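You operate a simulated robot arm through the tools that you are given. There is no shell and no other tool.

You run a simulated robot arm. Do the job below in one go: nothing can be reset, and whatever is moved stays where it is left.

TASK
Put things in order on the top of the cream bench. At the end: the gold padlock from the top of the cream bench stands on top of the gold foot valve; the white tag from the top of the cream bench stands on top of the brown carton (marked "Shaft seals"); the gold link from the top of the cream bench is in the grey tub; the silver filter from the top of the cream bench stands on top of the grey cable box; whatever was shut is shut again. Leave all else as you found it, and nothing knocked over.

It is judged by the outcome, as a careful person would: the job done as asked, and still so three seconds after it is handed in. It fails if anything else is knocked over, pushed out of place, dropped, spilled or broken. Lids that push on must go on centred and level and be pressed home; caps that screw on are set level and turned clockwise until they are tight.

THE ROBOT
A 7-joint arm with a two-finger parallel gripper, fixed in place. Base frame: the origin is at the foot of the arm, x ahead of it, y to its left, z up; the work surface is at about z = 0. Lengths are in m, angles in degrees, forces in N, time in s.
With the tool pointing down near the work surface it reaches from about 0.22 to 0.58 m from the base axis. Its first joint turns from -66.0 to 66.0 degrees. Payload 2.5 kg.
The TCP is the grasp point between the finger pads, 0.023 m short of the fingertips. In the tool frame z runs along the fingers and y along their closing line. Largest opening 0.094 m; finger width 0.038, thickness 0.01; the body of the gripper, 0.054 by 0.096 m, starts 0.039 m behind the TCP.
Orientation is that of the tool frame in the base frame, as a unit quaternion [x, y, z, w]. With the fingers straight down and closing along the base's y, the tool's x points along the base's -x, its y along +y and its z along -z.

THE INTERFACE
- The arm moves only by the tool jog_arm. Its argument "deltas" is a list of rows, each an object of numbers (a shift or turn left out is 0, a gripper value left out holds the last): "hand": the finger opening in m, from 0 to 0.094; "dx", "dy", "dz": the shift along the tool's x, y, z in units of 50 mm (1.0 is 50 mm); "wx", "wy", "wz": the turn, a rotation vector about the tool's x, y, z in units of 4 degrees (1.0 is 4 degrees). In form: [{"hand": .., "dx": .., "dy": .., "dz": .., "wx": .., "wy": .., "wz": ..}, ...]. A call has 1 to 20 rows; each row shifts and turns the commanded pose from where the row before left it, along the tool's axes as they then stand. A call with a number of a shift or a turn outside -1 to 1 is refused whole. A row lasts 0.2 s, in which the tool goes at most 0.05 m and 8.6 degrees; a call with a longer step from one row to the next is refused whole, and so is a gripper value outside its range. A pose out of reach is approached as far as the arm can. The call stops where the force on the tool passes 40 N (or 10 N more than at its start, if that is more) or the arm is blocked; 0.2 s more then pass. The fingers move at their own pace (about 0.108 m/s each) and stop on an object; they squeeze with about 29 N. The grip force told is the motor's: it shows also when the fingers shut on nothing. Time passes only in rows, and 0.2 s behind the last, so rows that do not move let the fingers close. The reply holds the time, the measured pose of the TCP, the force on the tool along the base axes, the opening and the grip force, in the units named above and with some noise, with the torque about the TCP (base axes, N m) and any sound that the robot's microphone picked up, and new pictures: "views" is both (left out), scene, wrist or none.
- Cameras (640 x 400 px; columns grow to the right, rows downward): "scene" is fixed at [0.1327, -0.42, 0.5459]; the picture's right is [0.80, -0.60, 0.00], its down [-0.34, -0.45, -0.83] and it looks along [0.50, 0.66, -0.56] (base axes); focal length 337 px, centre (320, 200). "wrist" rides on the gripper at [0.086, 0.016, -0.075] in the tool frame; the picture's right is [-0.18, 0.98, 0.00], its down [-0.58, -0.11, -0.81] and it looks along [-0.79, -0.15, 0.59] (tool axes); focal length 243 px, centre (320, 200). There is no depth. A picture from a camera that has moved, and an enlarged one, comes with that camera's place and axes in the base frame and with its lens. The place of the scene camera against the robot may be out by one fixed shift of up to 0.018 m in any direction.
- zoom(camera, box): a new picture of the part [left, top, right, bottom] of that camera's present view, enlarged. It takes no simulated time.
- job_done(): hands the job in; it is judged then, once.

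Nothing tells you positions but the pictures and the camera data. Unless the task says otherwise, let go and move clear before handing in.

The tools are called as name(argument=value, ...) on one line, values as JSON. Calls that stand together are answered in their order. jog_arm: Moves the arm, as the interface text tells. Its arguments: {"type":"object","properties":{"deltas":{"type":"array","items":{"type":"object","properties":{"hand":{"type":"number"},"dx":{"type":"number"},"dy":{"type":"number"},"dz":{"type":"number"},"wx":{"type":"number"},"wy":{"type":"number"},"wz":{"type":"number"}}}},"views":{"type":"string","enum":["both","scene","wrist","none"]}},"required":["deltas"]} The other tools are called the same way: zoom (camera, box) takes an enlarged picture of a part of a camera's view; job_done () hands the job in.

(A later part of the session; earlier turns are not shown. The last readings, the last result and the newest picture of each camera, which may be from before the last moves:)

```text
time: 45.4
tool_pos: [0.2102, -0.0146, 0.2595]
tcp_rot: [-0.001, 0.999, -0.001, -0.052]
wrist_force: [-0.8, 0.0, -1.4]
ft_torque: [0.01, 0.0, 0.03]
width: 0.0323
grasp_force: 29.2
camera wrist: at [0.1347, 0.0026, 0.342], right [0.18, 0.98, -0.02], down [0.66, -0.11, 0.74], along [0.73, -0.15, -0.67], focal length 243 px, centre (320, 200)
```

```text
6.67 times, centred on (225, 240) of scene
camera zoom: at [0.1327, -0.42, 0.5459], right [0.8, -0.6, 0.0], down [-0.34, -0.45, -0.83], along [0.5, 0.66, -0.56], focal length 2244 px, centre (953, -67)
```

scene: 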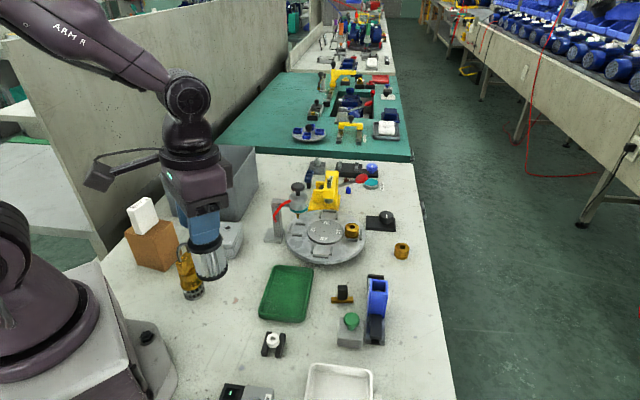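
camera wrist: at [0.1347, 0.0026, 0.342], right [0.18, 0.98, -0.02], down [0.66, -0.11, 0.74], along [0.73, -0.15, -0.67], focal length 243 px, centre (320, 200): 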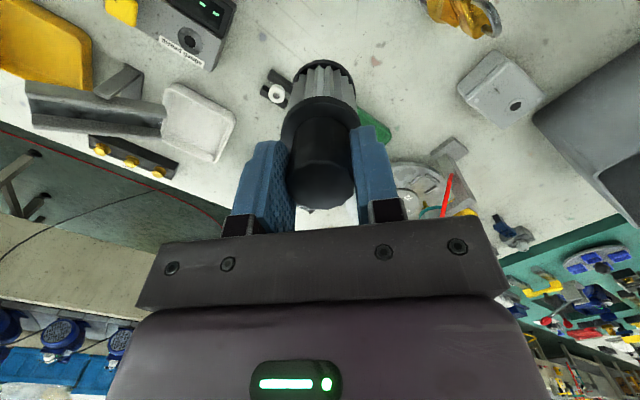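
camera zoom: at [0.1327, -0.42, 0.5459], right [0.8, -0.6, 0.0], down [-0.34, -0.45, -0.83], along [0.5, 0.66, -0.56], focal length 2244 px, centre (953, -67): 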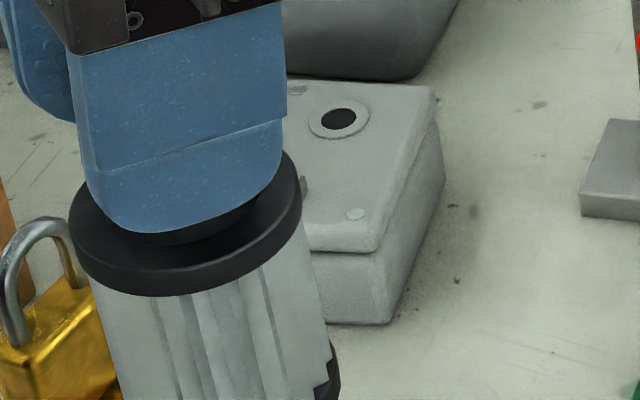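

The box lid has a cable hole and also what looks like a small upright pin. I'll look at that much more closely before placing anything there.

zoom(camera="wrist", box=[480, 75, 520, 100])

zoom(camera="wrist", box=[450, 45, 550, 130])

zoom(camera="scene", box=[300, 150, 340, 190])

zoom(camera="scene", box=[185, 240, 235, 290])

```text
16.00 times, centred on (500, 88) of wrist
camera zoom: at [0.1347, 0.0026, 0.342], right [0.18, 0.98, -0.02], down [0.66, -0.11, 0.74], along [0.73, -0.15, -0.67], focal length 3882 px, centre (-2560, 2000)
```

zoom: 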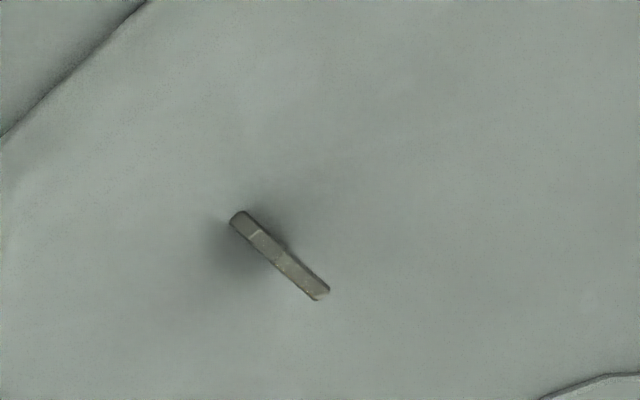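

```text
4.71 times, centred on (500, 88) of wrist
camera zoom: at [0.1347, 0.0026, 0.342], right [0.18, 0.98, -0.02], down [0.66, -0.11, 0.74], along [0.73, -0.15, -0.67], focal length 1142 px, centre (-527, 729)
```

zoom: 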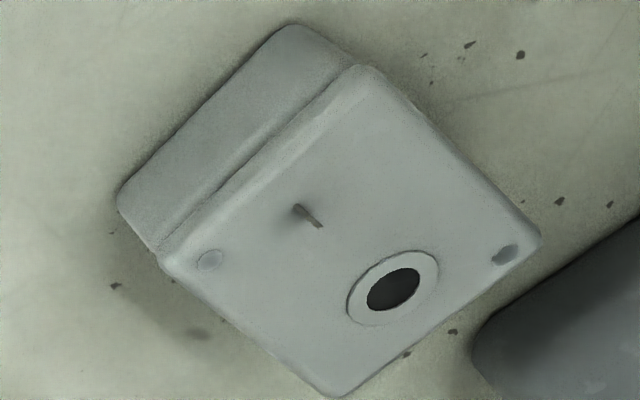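

```text
10.00 times, centred on (320, 170) of scene
camera zoom: at [0.1327, -0.42, 0.5459], right [0.8, -0.6, 0.0], down [-0.34, -0.45, -0.83], along [0.5, 0.66, -0.56], focal length 3366 px, centre (320, 500)
```

zoom: 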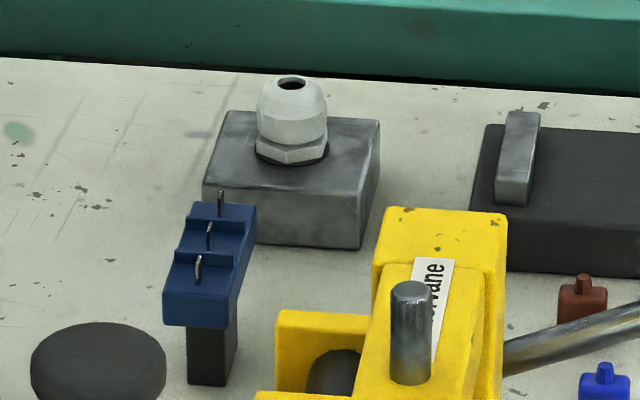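

```text
8.00 times, centred on (210, 265) of scene
camera zoom: at [0.1327, -0.42, 0.5459], right [0.8, -0.6, 0.0], down [-0.34, -0.45, -0.83], along [0.5, 0.66, -0.56], focal length 2693 px, centre (1200, -320)
```

zoom: 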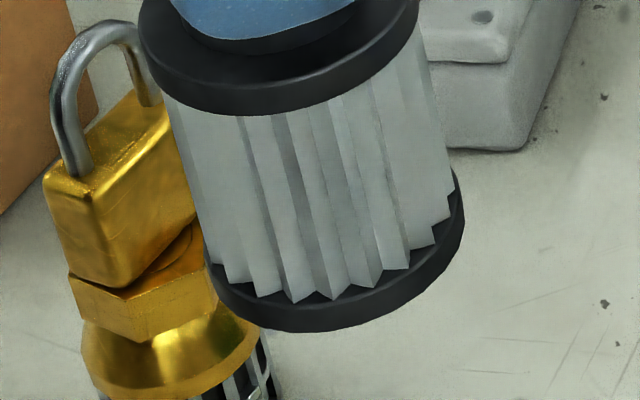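

There's a thin feature on the lid that may stand up. I'll carry the filter high and look at the box from a different side to see what it is.

jog_arm(deltas=[{"dx": 0.11, "dz": -0.6}, {"dx": 0.11, "dz": -0.6}, {"dy": 0.95}, {"dy": 0.95}, {"dy": 0.95}, {"dy": 0.95}, {"dy": 0.95}, {"dy": 0.95}, {}], views="both")

zoom(camera="scene", box=[205, 215, 250, 260])

zoom(camera="wrist", box=[180, 60, 300, 160])

```text
time: 47.4
tool_pos: [0.2076, 0.2683, 0.3179]
tcp_rot: [0.0, 0.999, -0.001, -0.052]
wrist_force: [0.7, 0.1, -1.2]
ft_torque: [-0.02, -0.02, 0.01]
width: 0.032
grasp_force: 29.2
camera wrist: at [0.1317, 0.2844, 0.4004], right [0.18, 0.98, -0.02], down [0.66, -0.11, 0.74], along [0.73, -0.15, -0.67], focal length 243 px, centre (320, 200)
```

scene: 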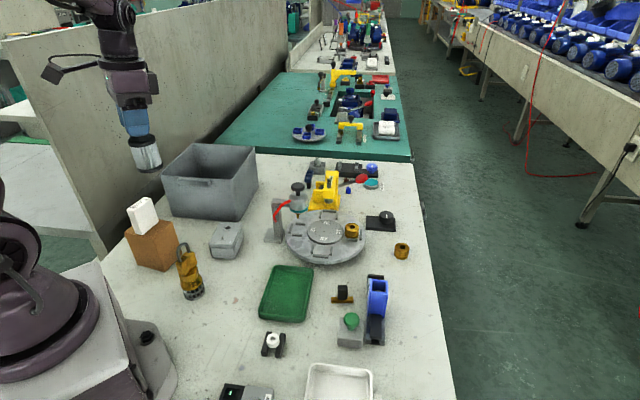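
wrist: 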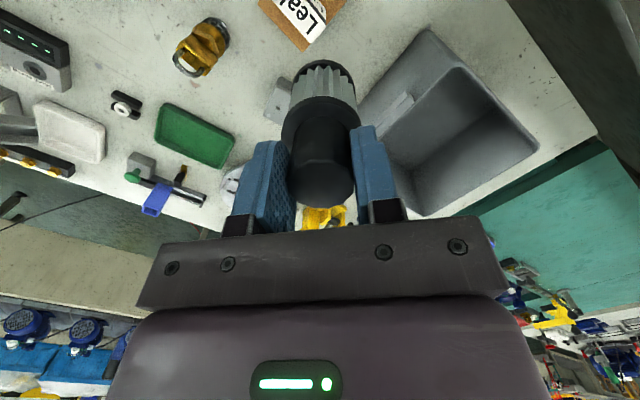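

```text
8.89 times, centred on (228, 238) of scene
camera zoom: at [0.1327, -0.4199, 0.5459], right [0.8, -0.6, 0.0], down [-0.34, -0.45, -0.83], along [0.5, 0.66, -0.56], focal length 2992 px, centre (1142, -133)
```

zoom: 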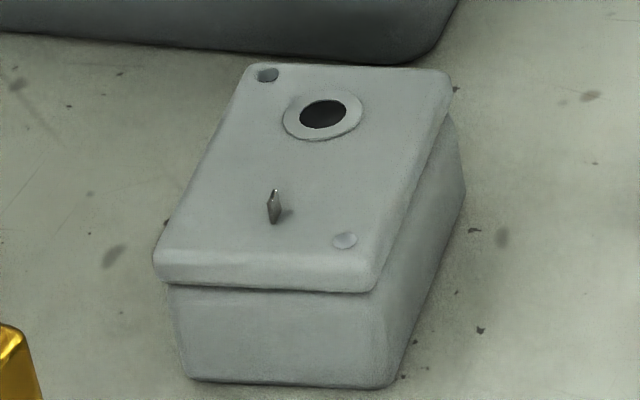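

```text
4.00 times, centred on (240, 110) of wrist
camera zoom: at [0.1317, 0.2844, 0.4004], right [0.18, 0.98, -0.02], down [0.66, -0.11, 0.74], along [0.73, -0.15, -0.67], focal length 970 px, centre (640, 560)
```

zoom: 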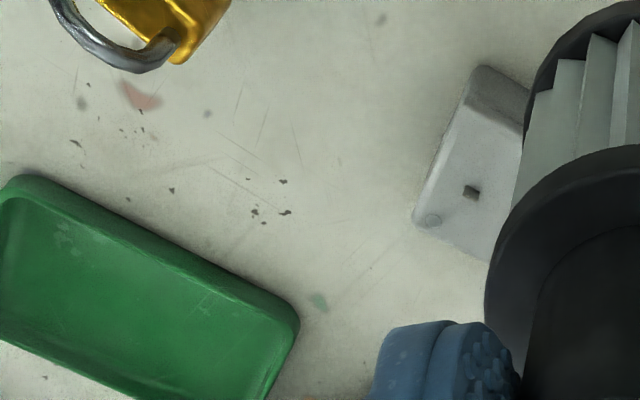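

The feature is an upright metal tab near one end of the lid. The cable hole sits flush near the other end, so the filter should fit between the tab and the far edge. I'll hover over that spot and verify.

jog_arm(deltas=[{"dx": -0.755, "dz": -0.079, "dy": -0.387}, {"dx": -0.755, "dz": -0.079, "dy": -0.387}, {"dx": -0.755, "dz": -0.079, "dy": -0.387}, {"dx": -0.08, "dz": 0.77}, {"dx": -0.08, "dz": 0.77}, {"dx": -0.06, "dz": 0.57}, {}, {}], views="both")

zoom(camera="wrist", box=[240, 0, 400, 120])

zoom(camera="scene", box=[195, 190, 265, 270])

```text
time: 49.2
tool_pos: [0.3251, 0.2114, 0.215]
tcp_rot: [0.0, 0.999, 0.0, -0.052]
wrist_force: [0.1, 0.0, -0.8]
ft_torque: [-0.02, -0.01, 0.03]
width: 0.0322
grasp_force: 29.1
camera wrist: at [0.2475, 0.2281, 0.2977], right [0.18, 0.98, -0.02], down [0.66, -0.11, 0.74], along [0.73, -0.15, -0.67], focal length 243 px, centre (320, 200)
```

scene: 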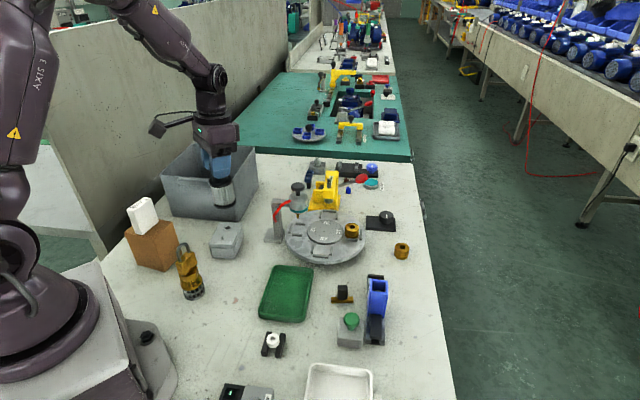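
wrist: 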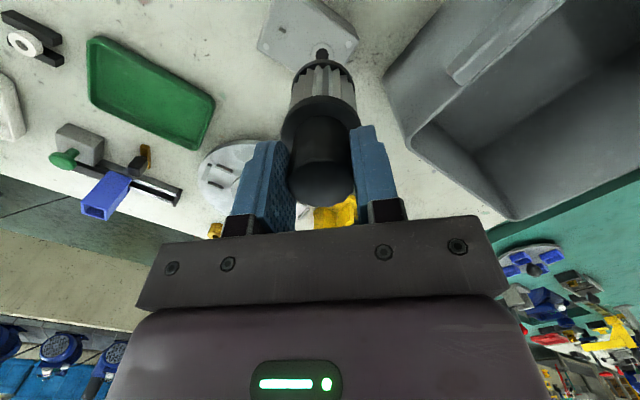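

```text
3.33 times, centred on (320, 60) of wrist
camera zoom: at [0.2475, 0.2281, 0.2977], right [0.18, 0.98, -0.02], down [0.66, -0.11, 0.74], along [0.73, -0.15, -0.67], focal length 809 px, centre (320, 667)
```

zoom: 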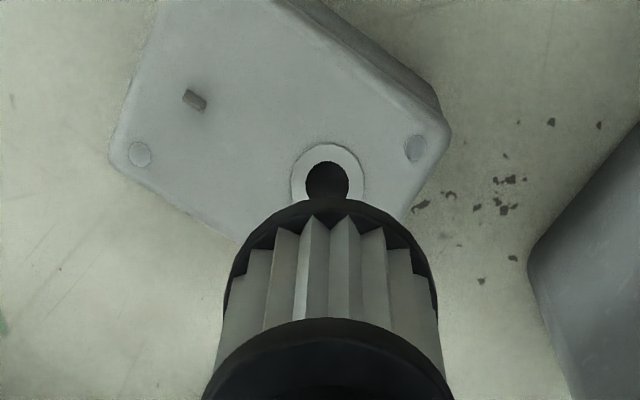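

```text
5.00 times, centred on (230, 230) of scene
camera zoom: at [0.1327, -0.42, 0.5459], right [0.8, -0.6, 0.0], down [-0.34, -0.45, -0.83], along [0.5, 0.66, -0.56], focal length 1683 px, centre (770, 50)
```

zoom: 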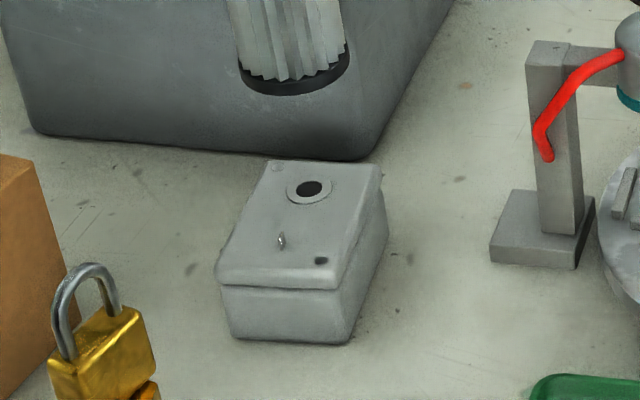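

With the closer view I get the lid top at z≈0.042, the hole near (0.323, 0.211) and the tab's inner end near (0.2985, 0.183). The best filter centre is about (0.317, 0.205), so I'll shift there and lower part-way.

jog_arm(deltas=[{"dx": 0.179, "dz": 0.019, "dy": -0.16}, {"dx": -0.05, "dz": 0.47}, {"dx": -0.044, "dz": 0.42}, {}, {}], views="both")

zoom(camera="wrist", box=[240, 0, 400, 120])

zoom(camera="scene", box=[195, 190, 265, 270])

```text
time: 50.4
tool_pos: [0.3147, 0.2041, 0.1668]
tcp_rot: [0.0, 0.999, -0.001, -0.052]
wrist_force: [0.6, 0.4, -1.1]
ft_torque: [-0.03, 0.03, 0.02]
width: 0.0317
grasp_force: 28.8
camera wrist: at [0.2377, 0.2212, 0.2498], right [0.18, 0.98, -0.02], down [0.66, -0.11, 0.74], along [0.73, -0.15, -0.67], focal length 243 px, centre (320, 200)
```

scene: 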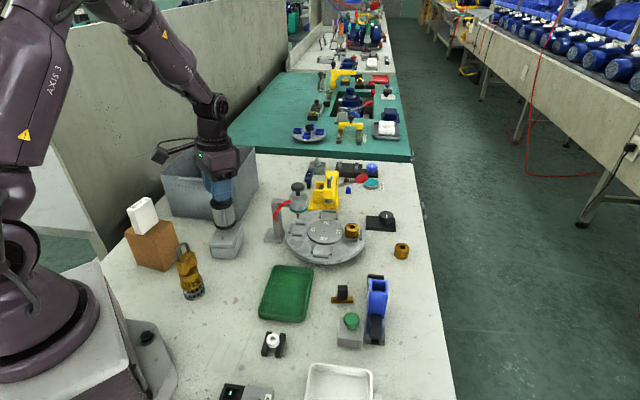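
wrist: 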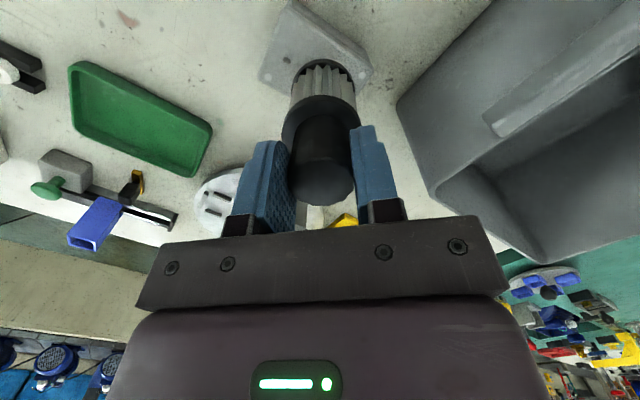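

```text
3.33 times, centred on (320, 60) of wrist
camera zoom: at [0.2377, 0.2212, 0.2498], right [0.18, 0.98, -0.02], down [0.66, -0.11, 0.74], along [0.73, -0.15, -0.67], focal length 809 px, centre (320, 667)
```

zoom: 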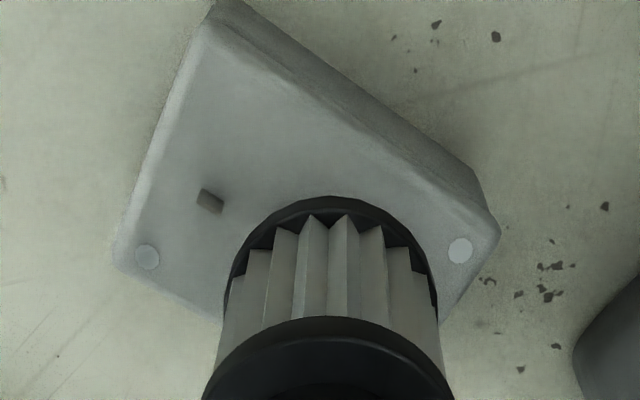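

```text
5.00 times, centred on (230, 230) of scene
camera zoom: at [0.1327, -0.42, 0.5459], right [0.8, -0.6, 0.0], down [-0.34, -0.45, -0.83], along [0.5, 0.66, -0.56], focal length 1683 px, centre (770, 50)
```

zoom: 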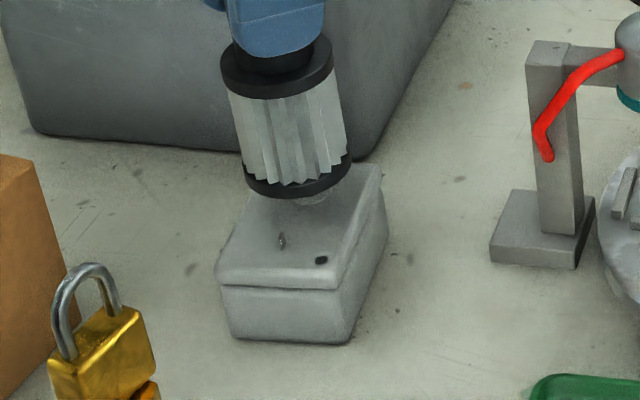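

The lid height of 0.042 agrees across views, so the filter needs only about a 2 mm nudge. I'll apply that and lower to about 5 mm above the lid.

jog_arm(deltas=[{"dx": -0.034, "dz": -0.004, "dy": -0.024}, {"dx": -0.03, "dz": 0.28}, {"dx": -0.02, "dz": 0.19}, {}, {}], views="both")

zoom(camera="wrist", box=[240, 0, 400, 120])

zoom(camera="scene", box=[195, 190, 265, 270])

```text
time: 51.6
tool_pos: [0.3142, 0.204, 0.1446]
tcp_rot: [0.0, 0.999, 0.001, -0.051]
wrist_force: [-0.1, -2.6, 18.6]
ft_torque: [-0.39, -0.11, -0.1]
width: 0.0318
grasp_force: 29.7
camera wrist: at [0.2376, 0.2203, 0.2276], right [0.18, 0.98, -0.02], down [0.66, -0.11, 0.74], along [0.73, -0.15, -0.67], focal length 243 px, centre (320, 200)
```

scene: 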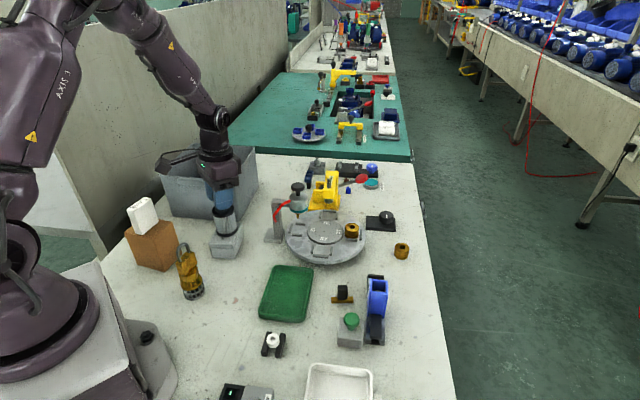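
wrist: 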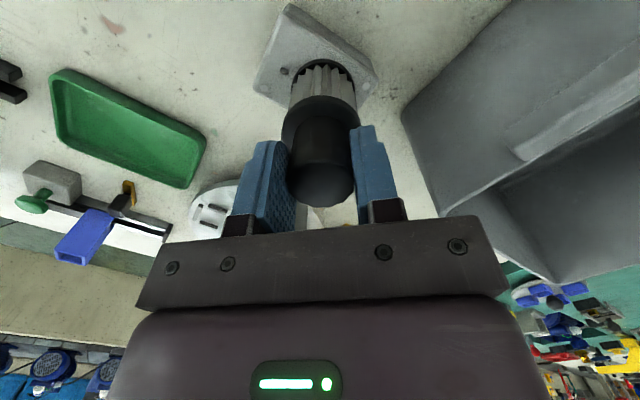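

```text
3.33 times, centred on (320, 60) of wrist
camera zoom: at [0.2376, 0.2203, 0.2276], right [0.18, 0.98, -0.02], down [0.66, -0.11, 0.74], along [0.73, -0.15, -0.67], focal length 809 px, centre (320, 667)
```

zoom: 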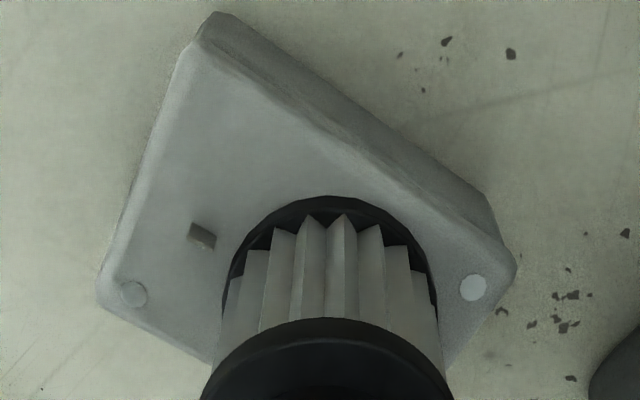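

```text
5.00 times, centred on (230, 230) of scene
camera zoom: at [0.1327, -0.42, 0.5459], right [0.8, -0.6, 0.0], down [-0.34, -0.45, -0.83], along [0.5, 0.66, -0.56], focal length 1683 px, centre (770, 50)
```

zoom: 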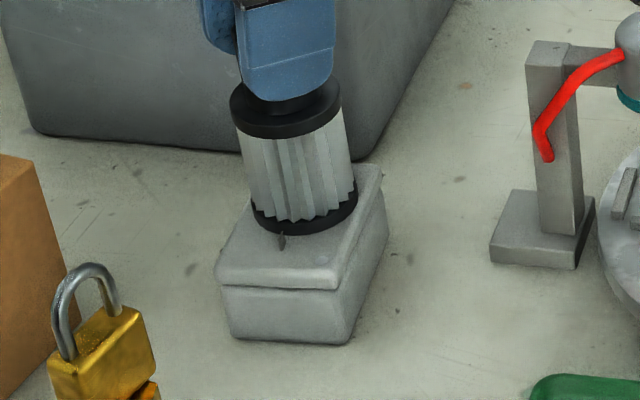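

I felt contact a few millimetres above the lid, so the cable grommet ring is slightly raised. I'll lift slightly and shift about 6 mm so the filter centres over the ring and stands level on it.

jog_arm(deltas=[{"dx": 0.013, "dz": -0.12}, {"dx": -0.08, "dz": -0.008, "dy": 0.088}, {}, {}], views="both")

zoom(camera="wrist", box=[240, 0, 400, 120])

zoom(camera="scene", box=[205, 205, 250, 265])

```text
time: 52.6
tool_pos: [0.3177, 0.2067, 0.1513]
tcp_rot: [0.0, 0.999, 0.0, -0.052]
wrist_force: [-0.4, 0.6, -1.8]
ft_torque: [0.02, 0.01, 0.03]
width: 0.0316
grasp_force: 28.9
camera wrist: at [0.2412, 0.2241, 0.2334], right [0.18, 0.98, -0.02], down [0.66, -0.11, 0.74], along [0.73, -0.15, -0.67], focal length 243 px, centre (320, 200)
```

scene: 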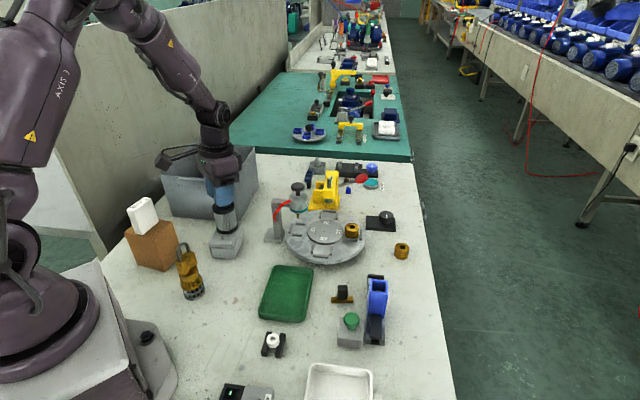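
wrist: 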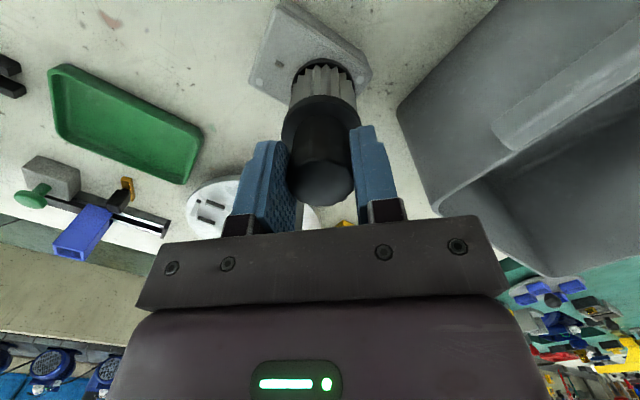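

```text
3.33 times, centred on (320, 60) of wrist
camera zoom: at [0.2412, 0.2241, 0.2334], right [0.18, 0.98, -0.02], down [0.66, -0.11, 0.74], along [0.73, -0.15, -0.67], focal length 809 px, centre (320, 667)
```

zoom: 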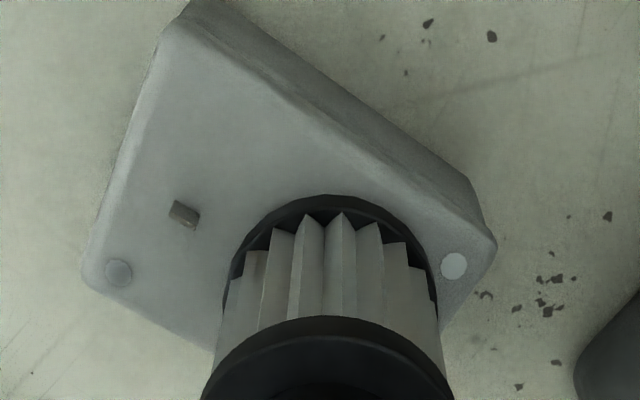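

```text
6.67 times, centred on (228, 235) of scene
camera zoom: at [0.1327, -0.42, 0.5459], right [0.8, -0.6, 0.0], down [-0.34, -0.45, -0.83], along [0.5, 0.66, -0.56], focal length 2244 px, centre (937, -33)
```

zoom: 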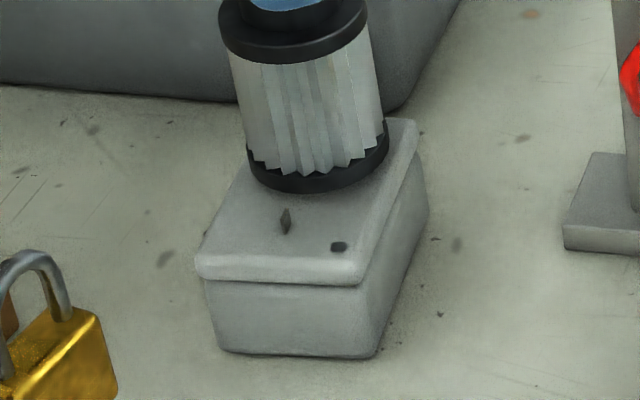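

The filter is now centred over the ring with the tab clear. I'll lower in small steps to contact.

jog_arm(deltas=[{"dx": -0.009, "dz": 0.085}, {}], views="none")

jog_arm(deltas=[{"dx": -0.003, "dz": 0.03}, {}], views="none")

jog_arm(deltas=[{"dx": -0.002, "dz": 0.02}, {}], views="none")

```text
time: 53.2
tool_pos: [0.3184, 0.2073, 0.147]
tcp_rot: [0.0, 0.999, 0.0, -0.052]
wrist_force: [-0.7, 0.6, 0.0]
ft_torque: [0.04, 0.04, -0.03]
width: 0.0317
grasp_force: 28.6
```

```text
time: 53.8
tool_pos: [0.3177, 0.2073, 0.1459]
tcp_rot: [0.002, 0.999, 0.0, -0.051]
wrist_force: [-0.6, -1.8, 18.2]
ft_torque: [-0.37, -0.09, -0.16]
width: 0.0317
grasp_force: 28.4
```

```text
time: 54.4
tool_pos: [0.3184, 0.2074, 0.1457]
tcp_rot: [0.001, 0.999, 0.0, -0.051]
wrist_force: [1.1, -1.2, 14.9]
ft_torque: [0.29, -0.11, -0.11]
width: 0.0315
grasp_force: 29.1
```

jog_arm(deltas=[{}, {}, {}], views="both")

zoom(camera="scene", box=[205, 205, 250, 265])

zoom(camera="wrist", box=[260, 10, 380, 90])

```text
time: 55.2
tool_pos: [0.3184, 0.2073, 0.1437]
tcp_rot: [0.001, 0.999, -0.001, -0.052]
wrist_force: [2.7, 0.0, 9.6]
ft_torque: [0.01, -0.36, -0.05]
width: 0.0315
grasp_force: 28.6
camera wrist: at [0.241, 0.2247, 0.2266], right [0.18, 0.98, -0.02], down [0.66, -0.11, 0.74], along [0.73, -0.15, -0.67], focal length 243 px, centre (320, 200)
```

scene: 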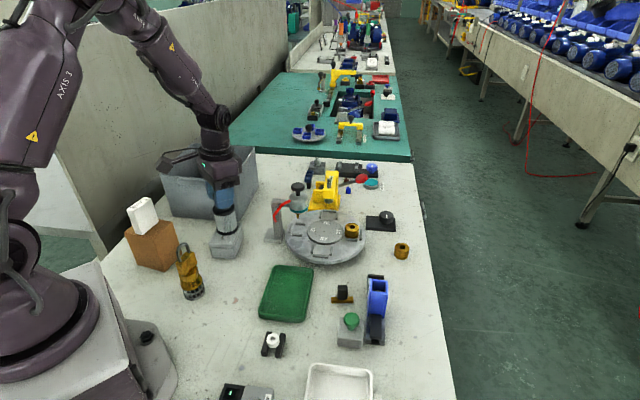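
wrist: 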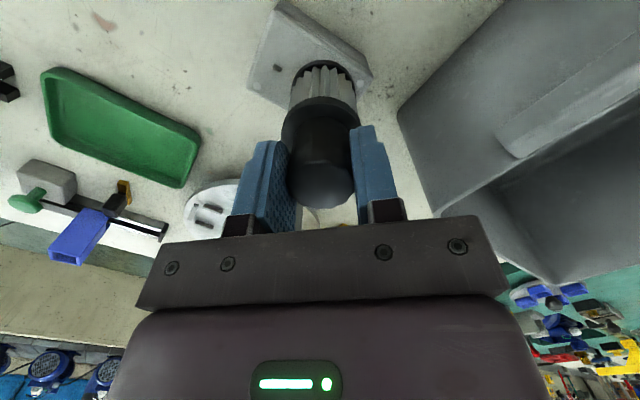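

```text
6.67 times, centred on (228, 235) of scene
camera zoom: at [0.1327, -0.42, 0.5459], right [0.8, -0.6, 0.0], down [-0.34, -0.45, -0.83], along [0.5, 0.66, -0.56], focal length 2244 px, centre (937, -33)
```

zoom: 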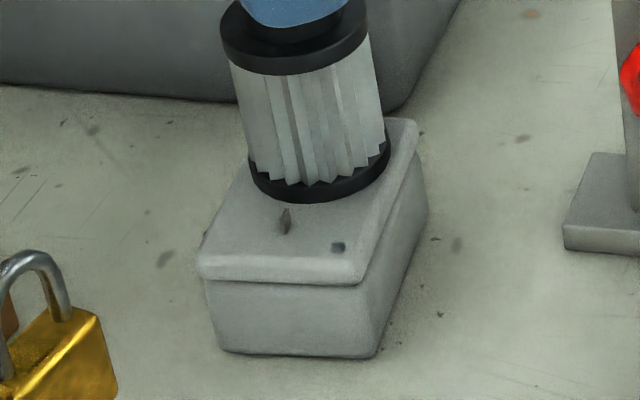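

```text
5.00 times, centred on (320, 50) of wrist
camera zoom: at [0.241, 0.2247, 0.2266], right [0.18, 0.98, -0.02], down [0.66, -0.11, 0.74], along [0.73, -0.15, -0.67], focal length 1213 px, centre (320, 950)
```

zoom: 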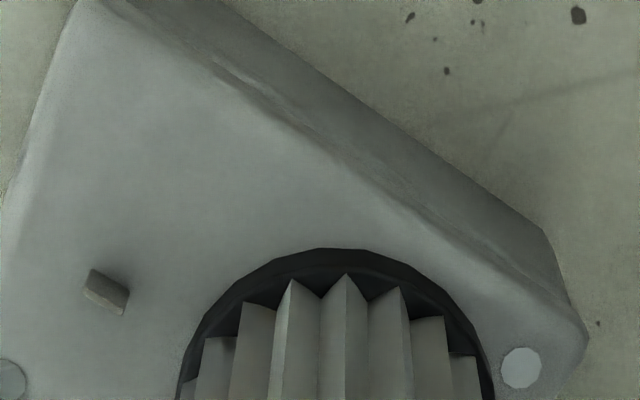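

It has settled with about 10 N and an unchanged orientation, so the filter is upright and well supported. I'll release gently and check it.

jog_arm(deltas=[{"dx": 0.001, "dz": -0.008}, {"hand": 0.036}, {}, {"hand": 0.05}, {}, {}], views="both")

zoom(camera="scene", box=[205, 205, 250, 265])

zoom(camera="wrist", box=[240, 20, 400, 220])

```text
time: 56.6
tool_pos: [0.3166, 0.2076, 0.1449]
tcp_rot: [0.0, 0.999, 0.0, -0.052]
wrist_force: [0.1, 0.5, 0.2]
ft_torque: [0.0, 0.02, -0.01]
width: 0.0498
grasp_force: 0.1
camera wrist: at [0.2406, 0.2248, 0.2268], right [0.18, 0.98, -0.02], down [0.66, -0.11, 0.74], along [0.73, -0.15, -0.67], focal length 243 px, centre (320, 200)
```

scene: 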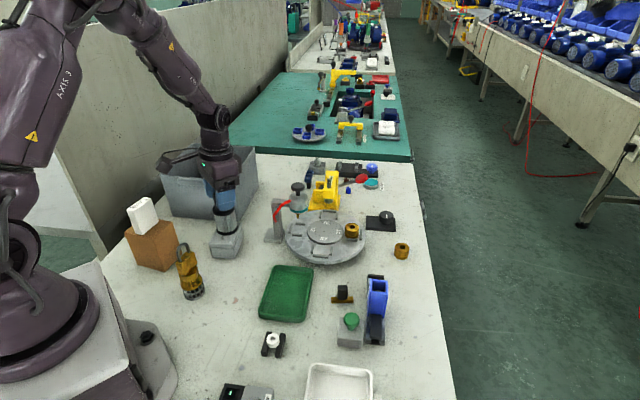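
wrist: 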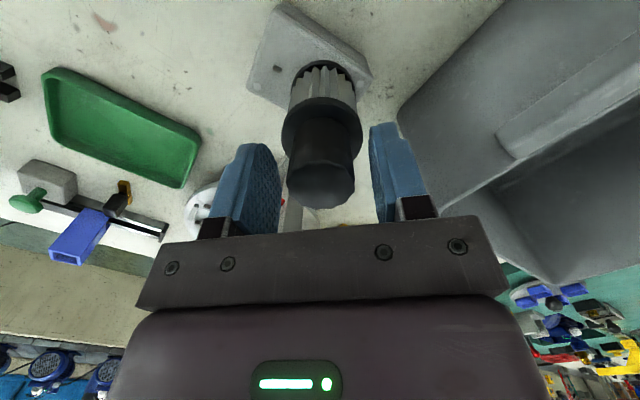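

```text
6.67 times, centred on (228, 235) of scene
camera zoom: at [0.1327, -0.42, 0.5459], right [0.8, -0.6, 0.0], down [-0.34, -0.45, -0.83], along [0.5, 0.66, -0.56], focal length 2244 px, centre (937, -33)
```

zoom: 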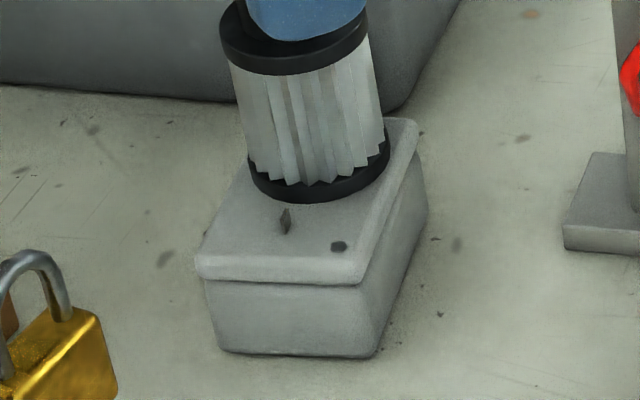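

```text
2.00 times, centred on (320, 120) of wrist
camera zoom: at [0.2406, 0.2248, 0.2268], right [0.18, 0.98, -0.02], down [0.66, -0.11, 0.74], along [0.73, -0.15, -0.67], focal length 485 px, centre (320, 360)
```

zoom: 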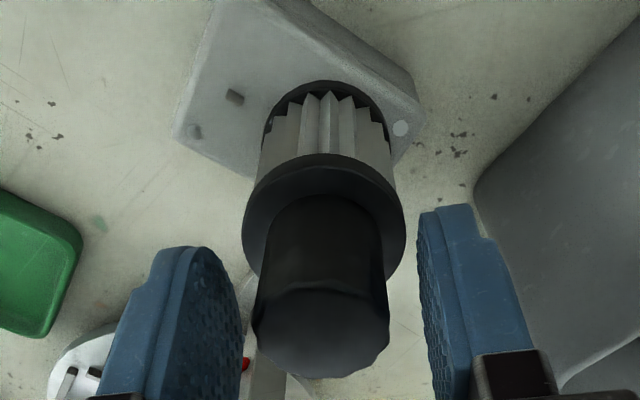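

The filter stands upright on the box. I'll rise straight up, level the tool again and then head for the link.

jog_arm(deltas=[{"dx": 0.031, "dz": -0.3}, {"dx": 0.063, "dz": -0.6}, {"dx": 0.084, "dz": -0.8}, {"dx": 0.084, "dz": -0.8}, {"wy": -0.75}, {"wy": -0.75}, {}], views="both")

jog_arm(deltas=[{"dx": -0.31, "dy": -0.842}, {"dx": -0.31, "dy": -0.842}, {"dx": -0.31, "dy": -0.842}, {"dx": -0.31, "dy": -0.842}, {"dx": -0.31, "dy": -0.842}, {"dx": -0.31, "dy": -0.842}, {"dx": -0.31, "dy": -0.842}, {"wz": 0.975}, {"wz": 0.975}, {"wz": 0.975}, {"wz": 0.975}, {"wz": 0.975}, {"wz": 0.975}, {"wz": 0.975}, {"wz": 0.975}, {"wz": 0.975}, {"wz": 0.975}, {}], views="both")

```text
time: 58.2
tool_pos: [0.3161, 0.2075, 0.2691]
tcp_rot: [0.001, 1.0, 0.0, 0.0]
wrist_force: [0.3, -0.2, 0.1]
ft_torque: [0.0, 0.06, 0.0]
width: 0.0499
grasp_force: 0.0
camera wrist: at [0.2312, 0.2238, 0.343], right [0.18, 0.98, 0.0], down [0.58, -0.11, 0.81], along [0.79, -0.15, -0.59], focal length 243 px, centre (320, 200)
```

scene: 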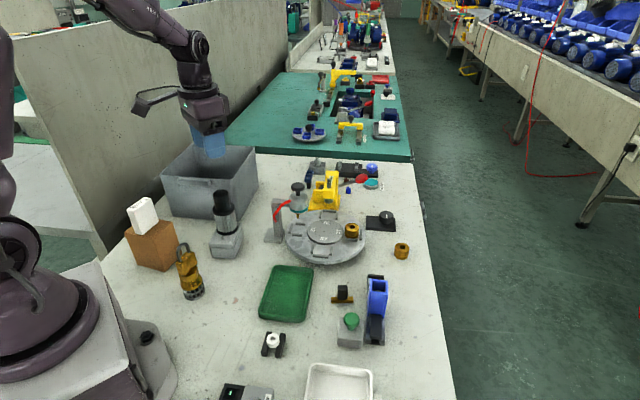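
wrist: 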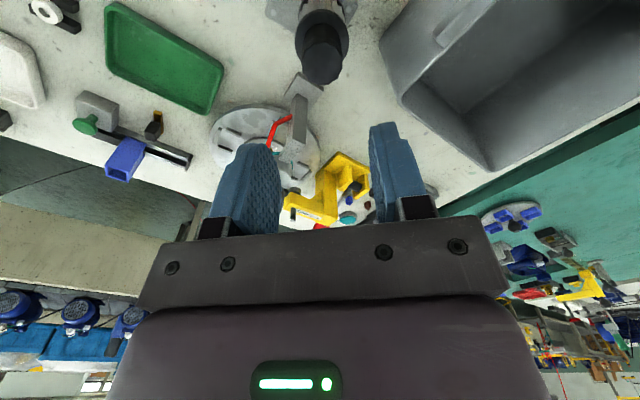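

```text
time: 62.0
tool_pos: [0.4258, -0.0877, 0.2693]
tcp_rot: [0.335, 0.942, 0.0, 0.0]
wrist_force: [0.0, 0.2, 0.8]
ft_torque: [0.02, 0.01, 0.0]
width: 0.0502
grasp_force: 0.1
camera wrist: at [0.3697, -0.0195, 0.3438], right [0.76, 0.65, 0.0], down [0.38, -0.45, 0.81], along [0.52, -0.62, -0.59], focal length 243 px, centre (320, 200)
```

scene: 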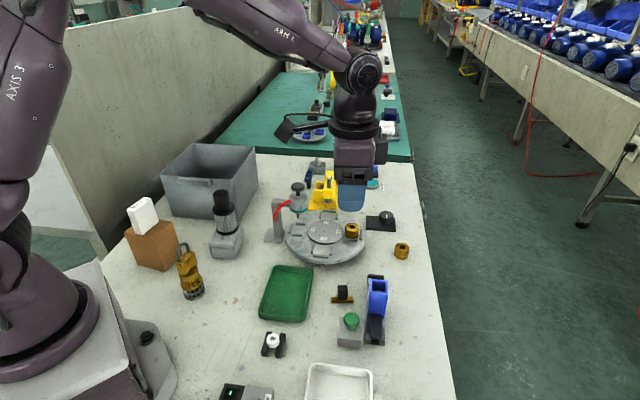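
wrist: 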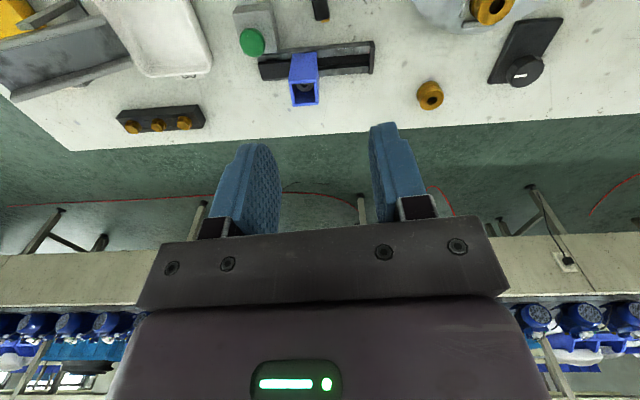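

I'm above the link, which shows at the top of the wrist view. I'll go lower for a closer look at its shape.

jog_arm(deltas=[{"dz": 0.9}, {"dz": 0.9}, {"dz": 0.2}, {}, {}], views="both")

zoom(camera="wrist", box=[240, 0, 400, 100])

zoom(camera="scene", box=[320, 270, 370, 310])

```text
time: 63.2
tool_pos: [0.4238, -0.0892, 0.1685]
tcp_rot: [0.334, 0.943, 0.0, -0.001]
wrist_force: [-0.9, -0.2, -0.7]
ft_torque: [-0.02, 0.01, -0.01]
width: 0.05
grasp_force: 0.0
camera wrist: at [0.3694, -0.0208, 0.2425], right [0.76, 0.65, 0.0], down [0.38, -0.45, 0.81], along [0.52, -0.61, -0.59], focal length 243 px, centre (320, 200)
```

scene: 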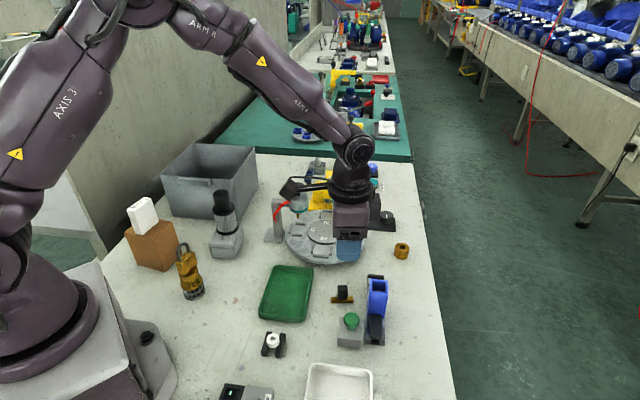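
wrist: 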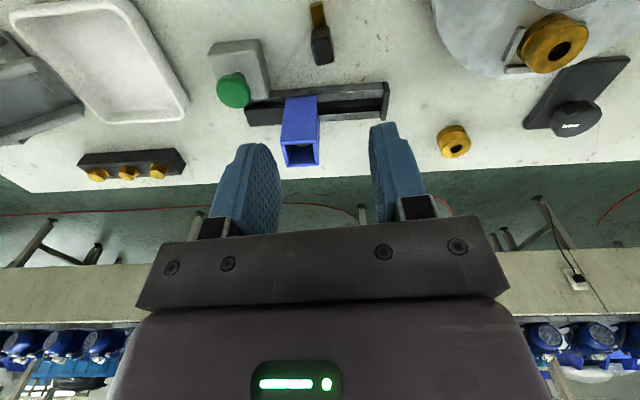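

```text
4.00 times, centred on (320, 50) of wrist
camera zoom: at [0.3694, -0.0208, 0.2425], right [0.76, 0.65, 0.0], down [0.38, -0.45, 0.81], along [0.52, -0.61, -0.59], focal length 970 px, centre (320, 800)
```

zoom: 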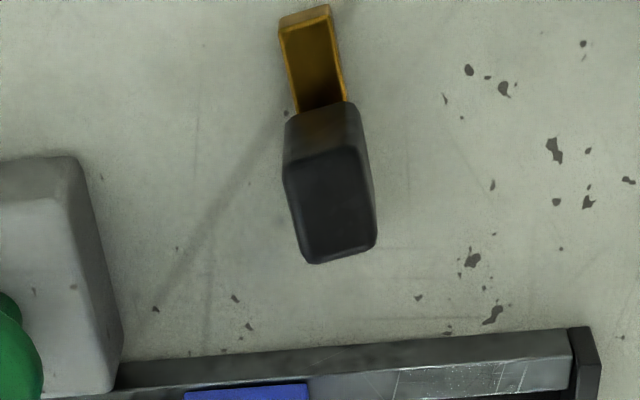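

```text
10.00 times, centred on (345, 290) of scene
camera zoom: at [0.1327, -0.42, 0.5459], right [0.8, -0.6, 0.0], down [-0.34, -0.45, -0.83], along [0.5, 0.66, -0.56], focal length 3366 px, centre (70, -700)
```

zoom: 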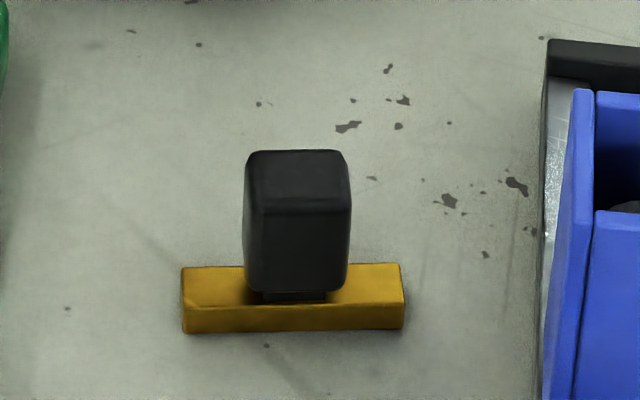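

The link is the gold bar with a black grip block, centred near (0.4265, -0.0855) at about -35° and roughly 33 mm tall. I'll align, narrow the fingers and descend to verify.

jog_arm(deltas=[{"hand": 0.042, "wz": -1.0}, {"dy": 0.092}, {"dz": 0.8}, {"dz": 0.8}, {"dz": 0.6}, {"dz": 0.3}, {}, {}], views="both")

zoom(camera="wrist", box=[220, 60, 420, 220])

zoom(camera="scene", box=[300, 250, 400, 350])

```text
time: 65.0
tool_pos: [0.4275, -0.0829, 0.0466]
tcp_rot: [0.302, 0.953, 0.0, 0.0]
wrist_force: [0.7, -0.1, 0.7]
ft_torque: [-0.05, 0.03, 0.0]
width: 0.0421
grasp_force: 0.0
camera wrist: at [0.3679, -0.0193, 0.1199], right [0.71, 0.7, 0.0], down [0.41, -0.42, 0.81], along [0.56, -0.58, -0.59], focal length 243 px, centre (320, 200)
```

scene: 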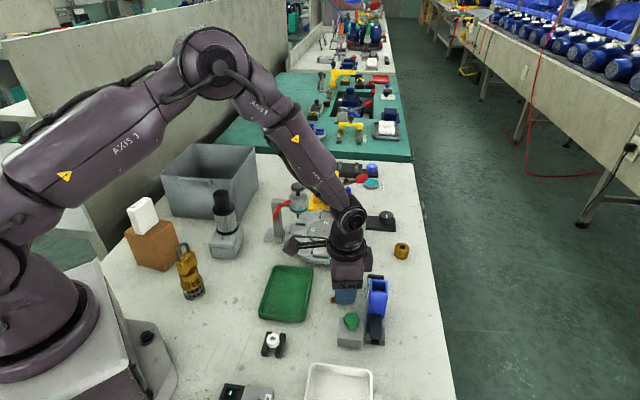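
wrist: 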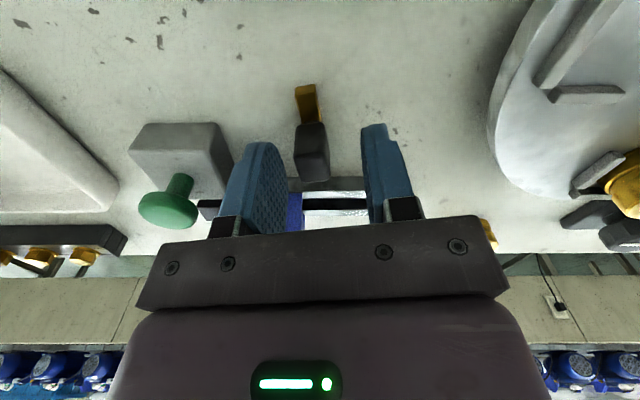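

```text
2.50 times, centred on (320, 140) of wrist
camera zoom: at [0.3679, -0.0193, 0.1199], right [0.71, 0.7, 0.0], down [0.41, -0.42, 0.81], along [0.56, -0.58, -0.59], focal length 606 px, centre (320, 350)
```

zoom: 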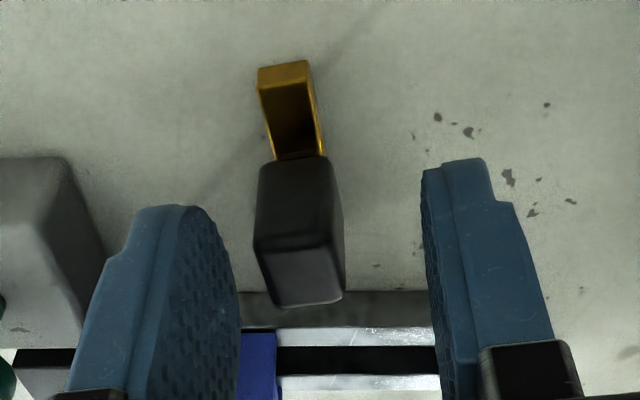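

```text
4.00 times, centred on (350, 300) of scene
camera zoom: at [0.1327, -0.42, 0.5459], right [0.8, -0.6, 0.0], down [-0.34, -0.45, -0.83], along [0.5, 0.66, -0.56], focal length 1347 px, centre (200, -200)
```

zoom: 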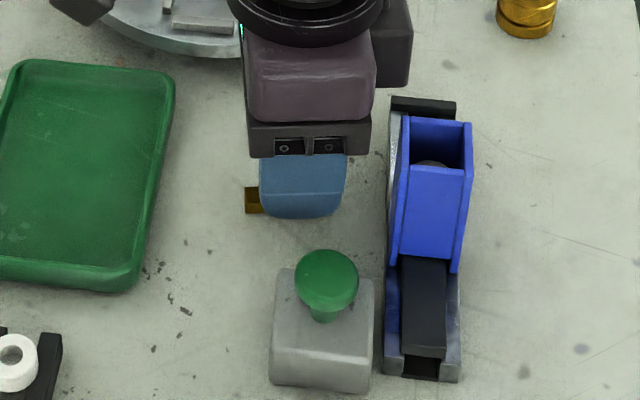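

The block is about 3 mm left of centre. I'll nudge across, lower to grip height and close.

jog_arm(deltas=[{"dx": -0.04, "dy": -0.06}, {"dz": 0.2}, {"dz": 0.14}, {}], views="wrist")

jog_arm(deltas=[{"hand": 0.02}, {"hand": 0.0}, {}, {}, {}], views="both")

zoom(camera="wrist", box=[220, 60, 420, 220])

```text
time: 66.0
tool_pos: [0.4293, -0.0874, 0.0282]
tcp_rot: [0.301, 0.954, -0.001, 0.0]
wrist_force: [-0.3, -0.2, 0.2]
ft_torque: [0.01, -0.01, 0.01]
width: 0.0416
grasp_force: 0.1
camera wrist: at [0.3685, -0.0235, 0.1022], right [0.72, 0.7, 0.0], down [0.41, -0.42, 0.81], along [0.56, -0.58, -0.59], focal length 243 px, centre (320, 200)
```

wrist: 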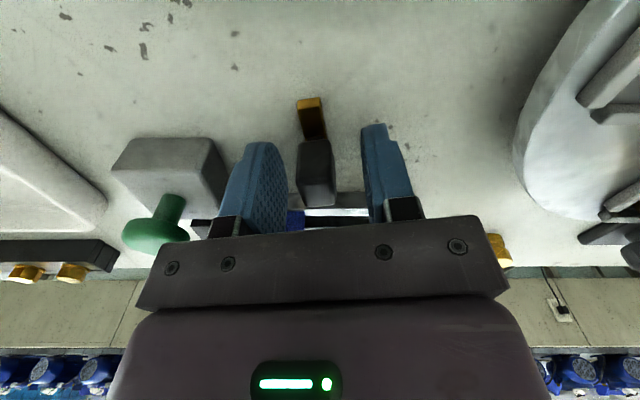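

```text
time: 67.2
tool_pos: [0.4284, -0.087, 0.0285]
tcp_rot: [0.301, 0.954, 0.0, 0.0]
wrist_force: [-0.2, 0.5, 0.6]
ft_torque: [0.0, 0.01, -0.01]
width: 0.0147
grasp_force: 29.0
camera wrist: at [0.3685, -0.0235, 0.1023], right [0.71, 0.7, 0.0], down [0.41, -0.42, 0.81], along [0.56, -0.58, -0.59], focal length 243 px, centre (320, 200)
```

scene: 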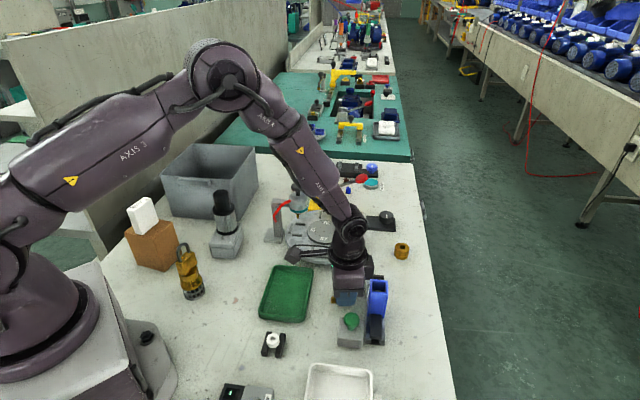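
wrist: 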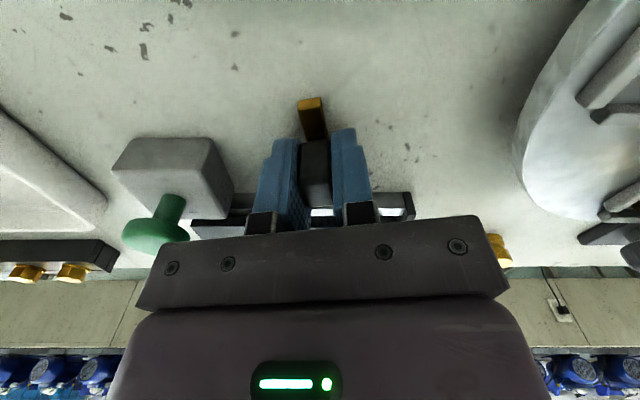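

```text
2.50 times, centred on (320, 140) of wrist
camera zoom: at [0.3685, -0.0235, 0.1023], right [0.71, 0.7, 0.0], down [0.41, -0.42, 0.81], along [0.56, -0.58, -0.59], focal length 606 px, centre (320, 350)
```

zoom: 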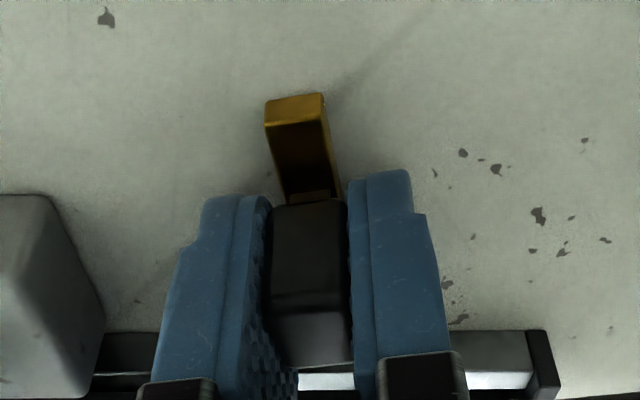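

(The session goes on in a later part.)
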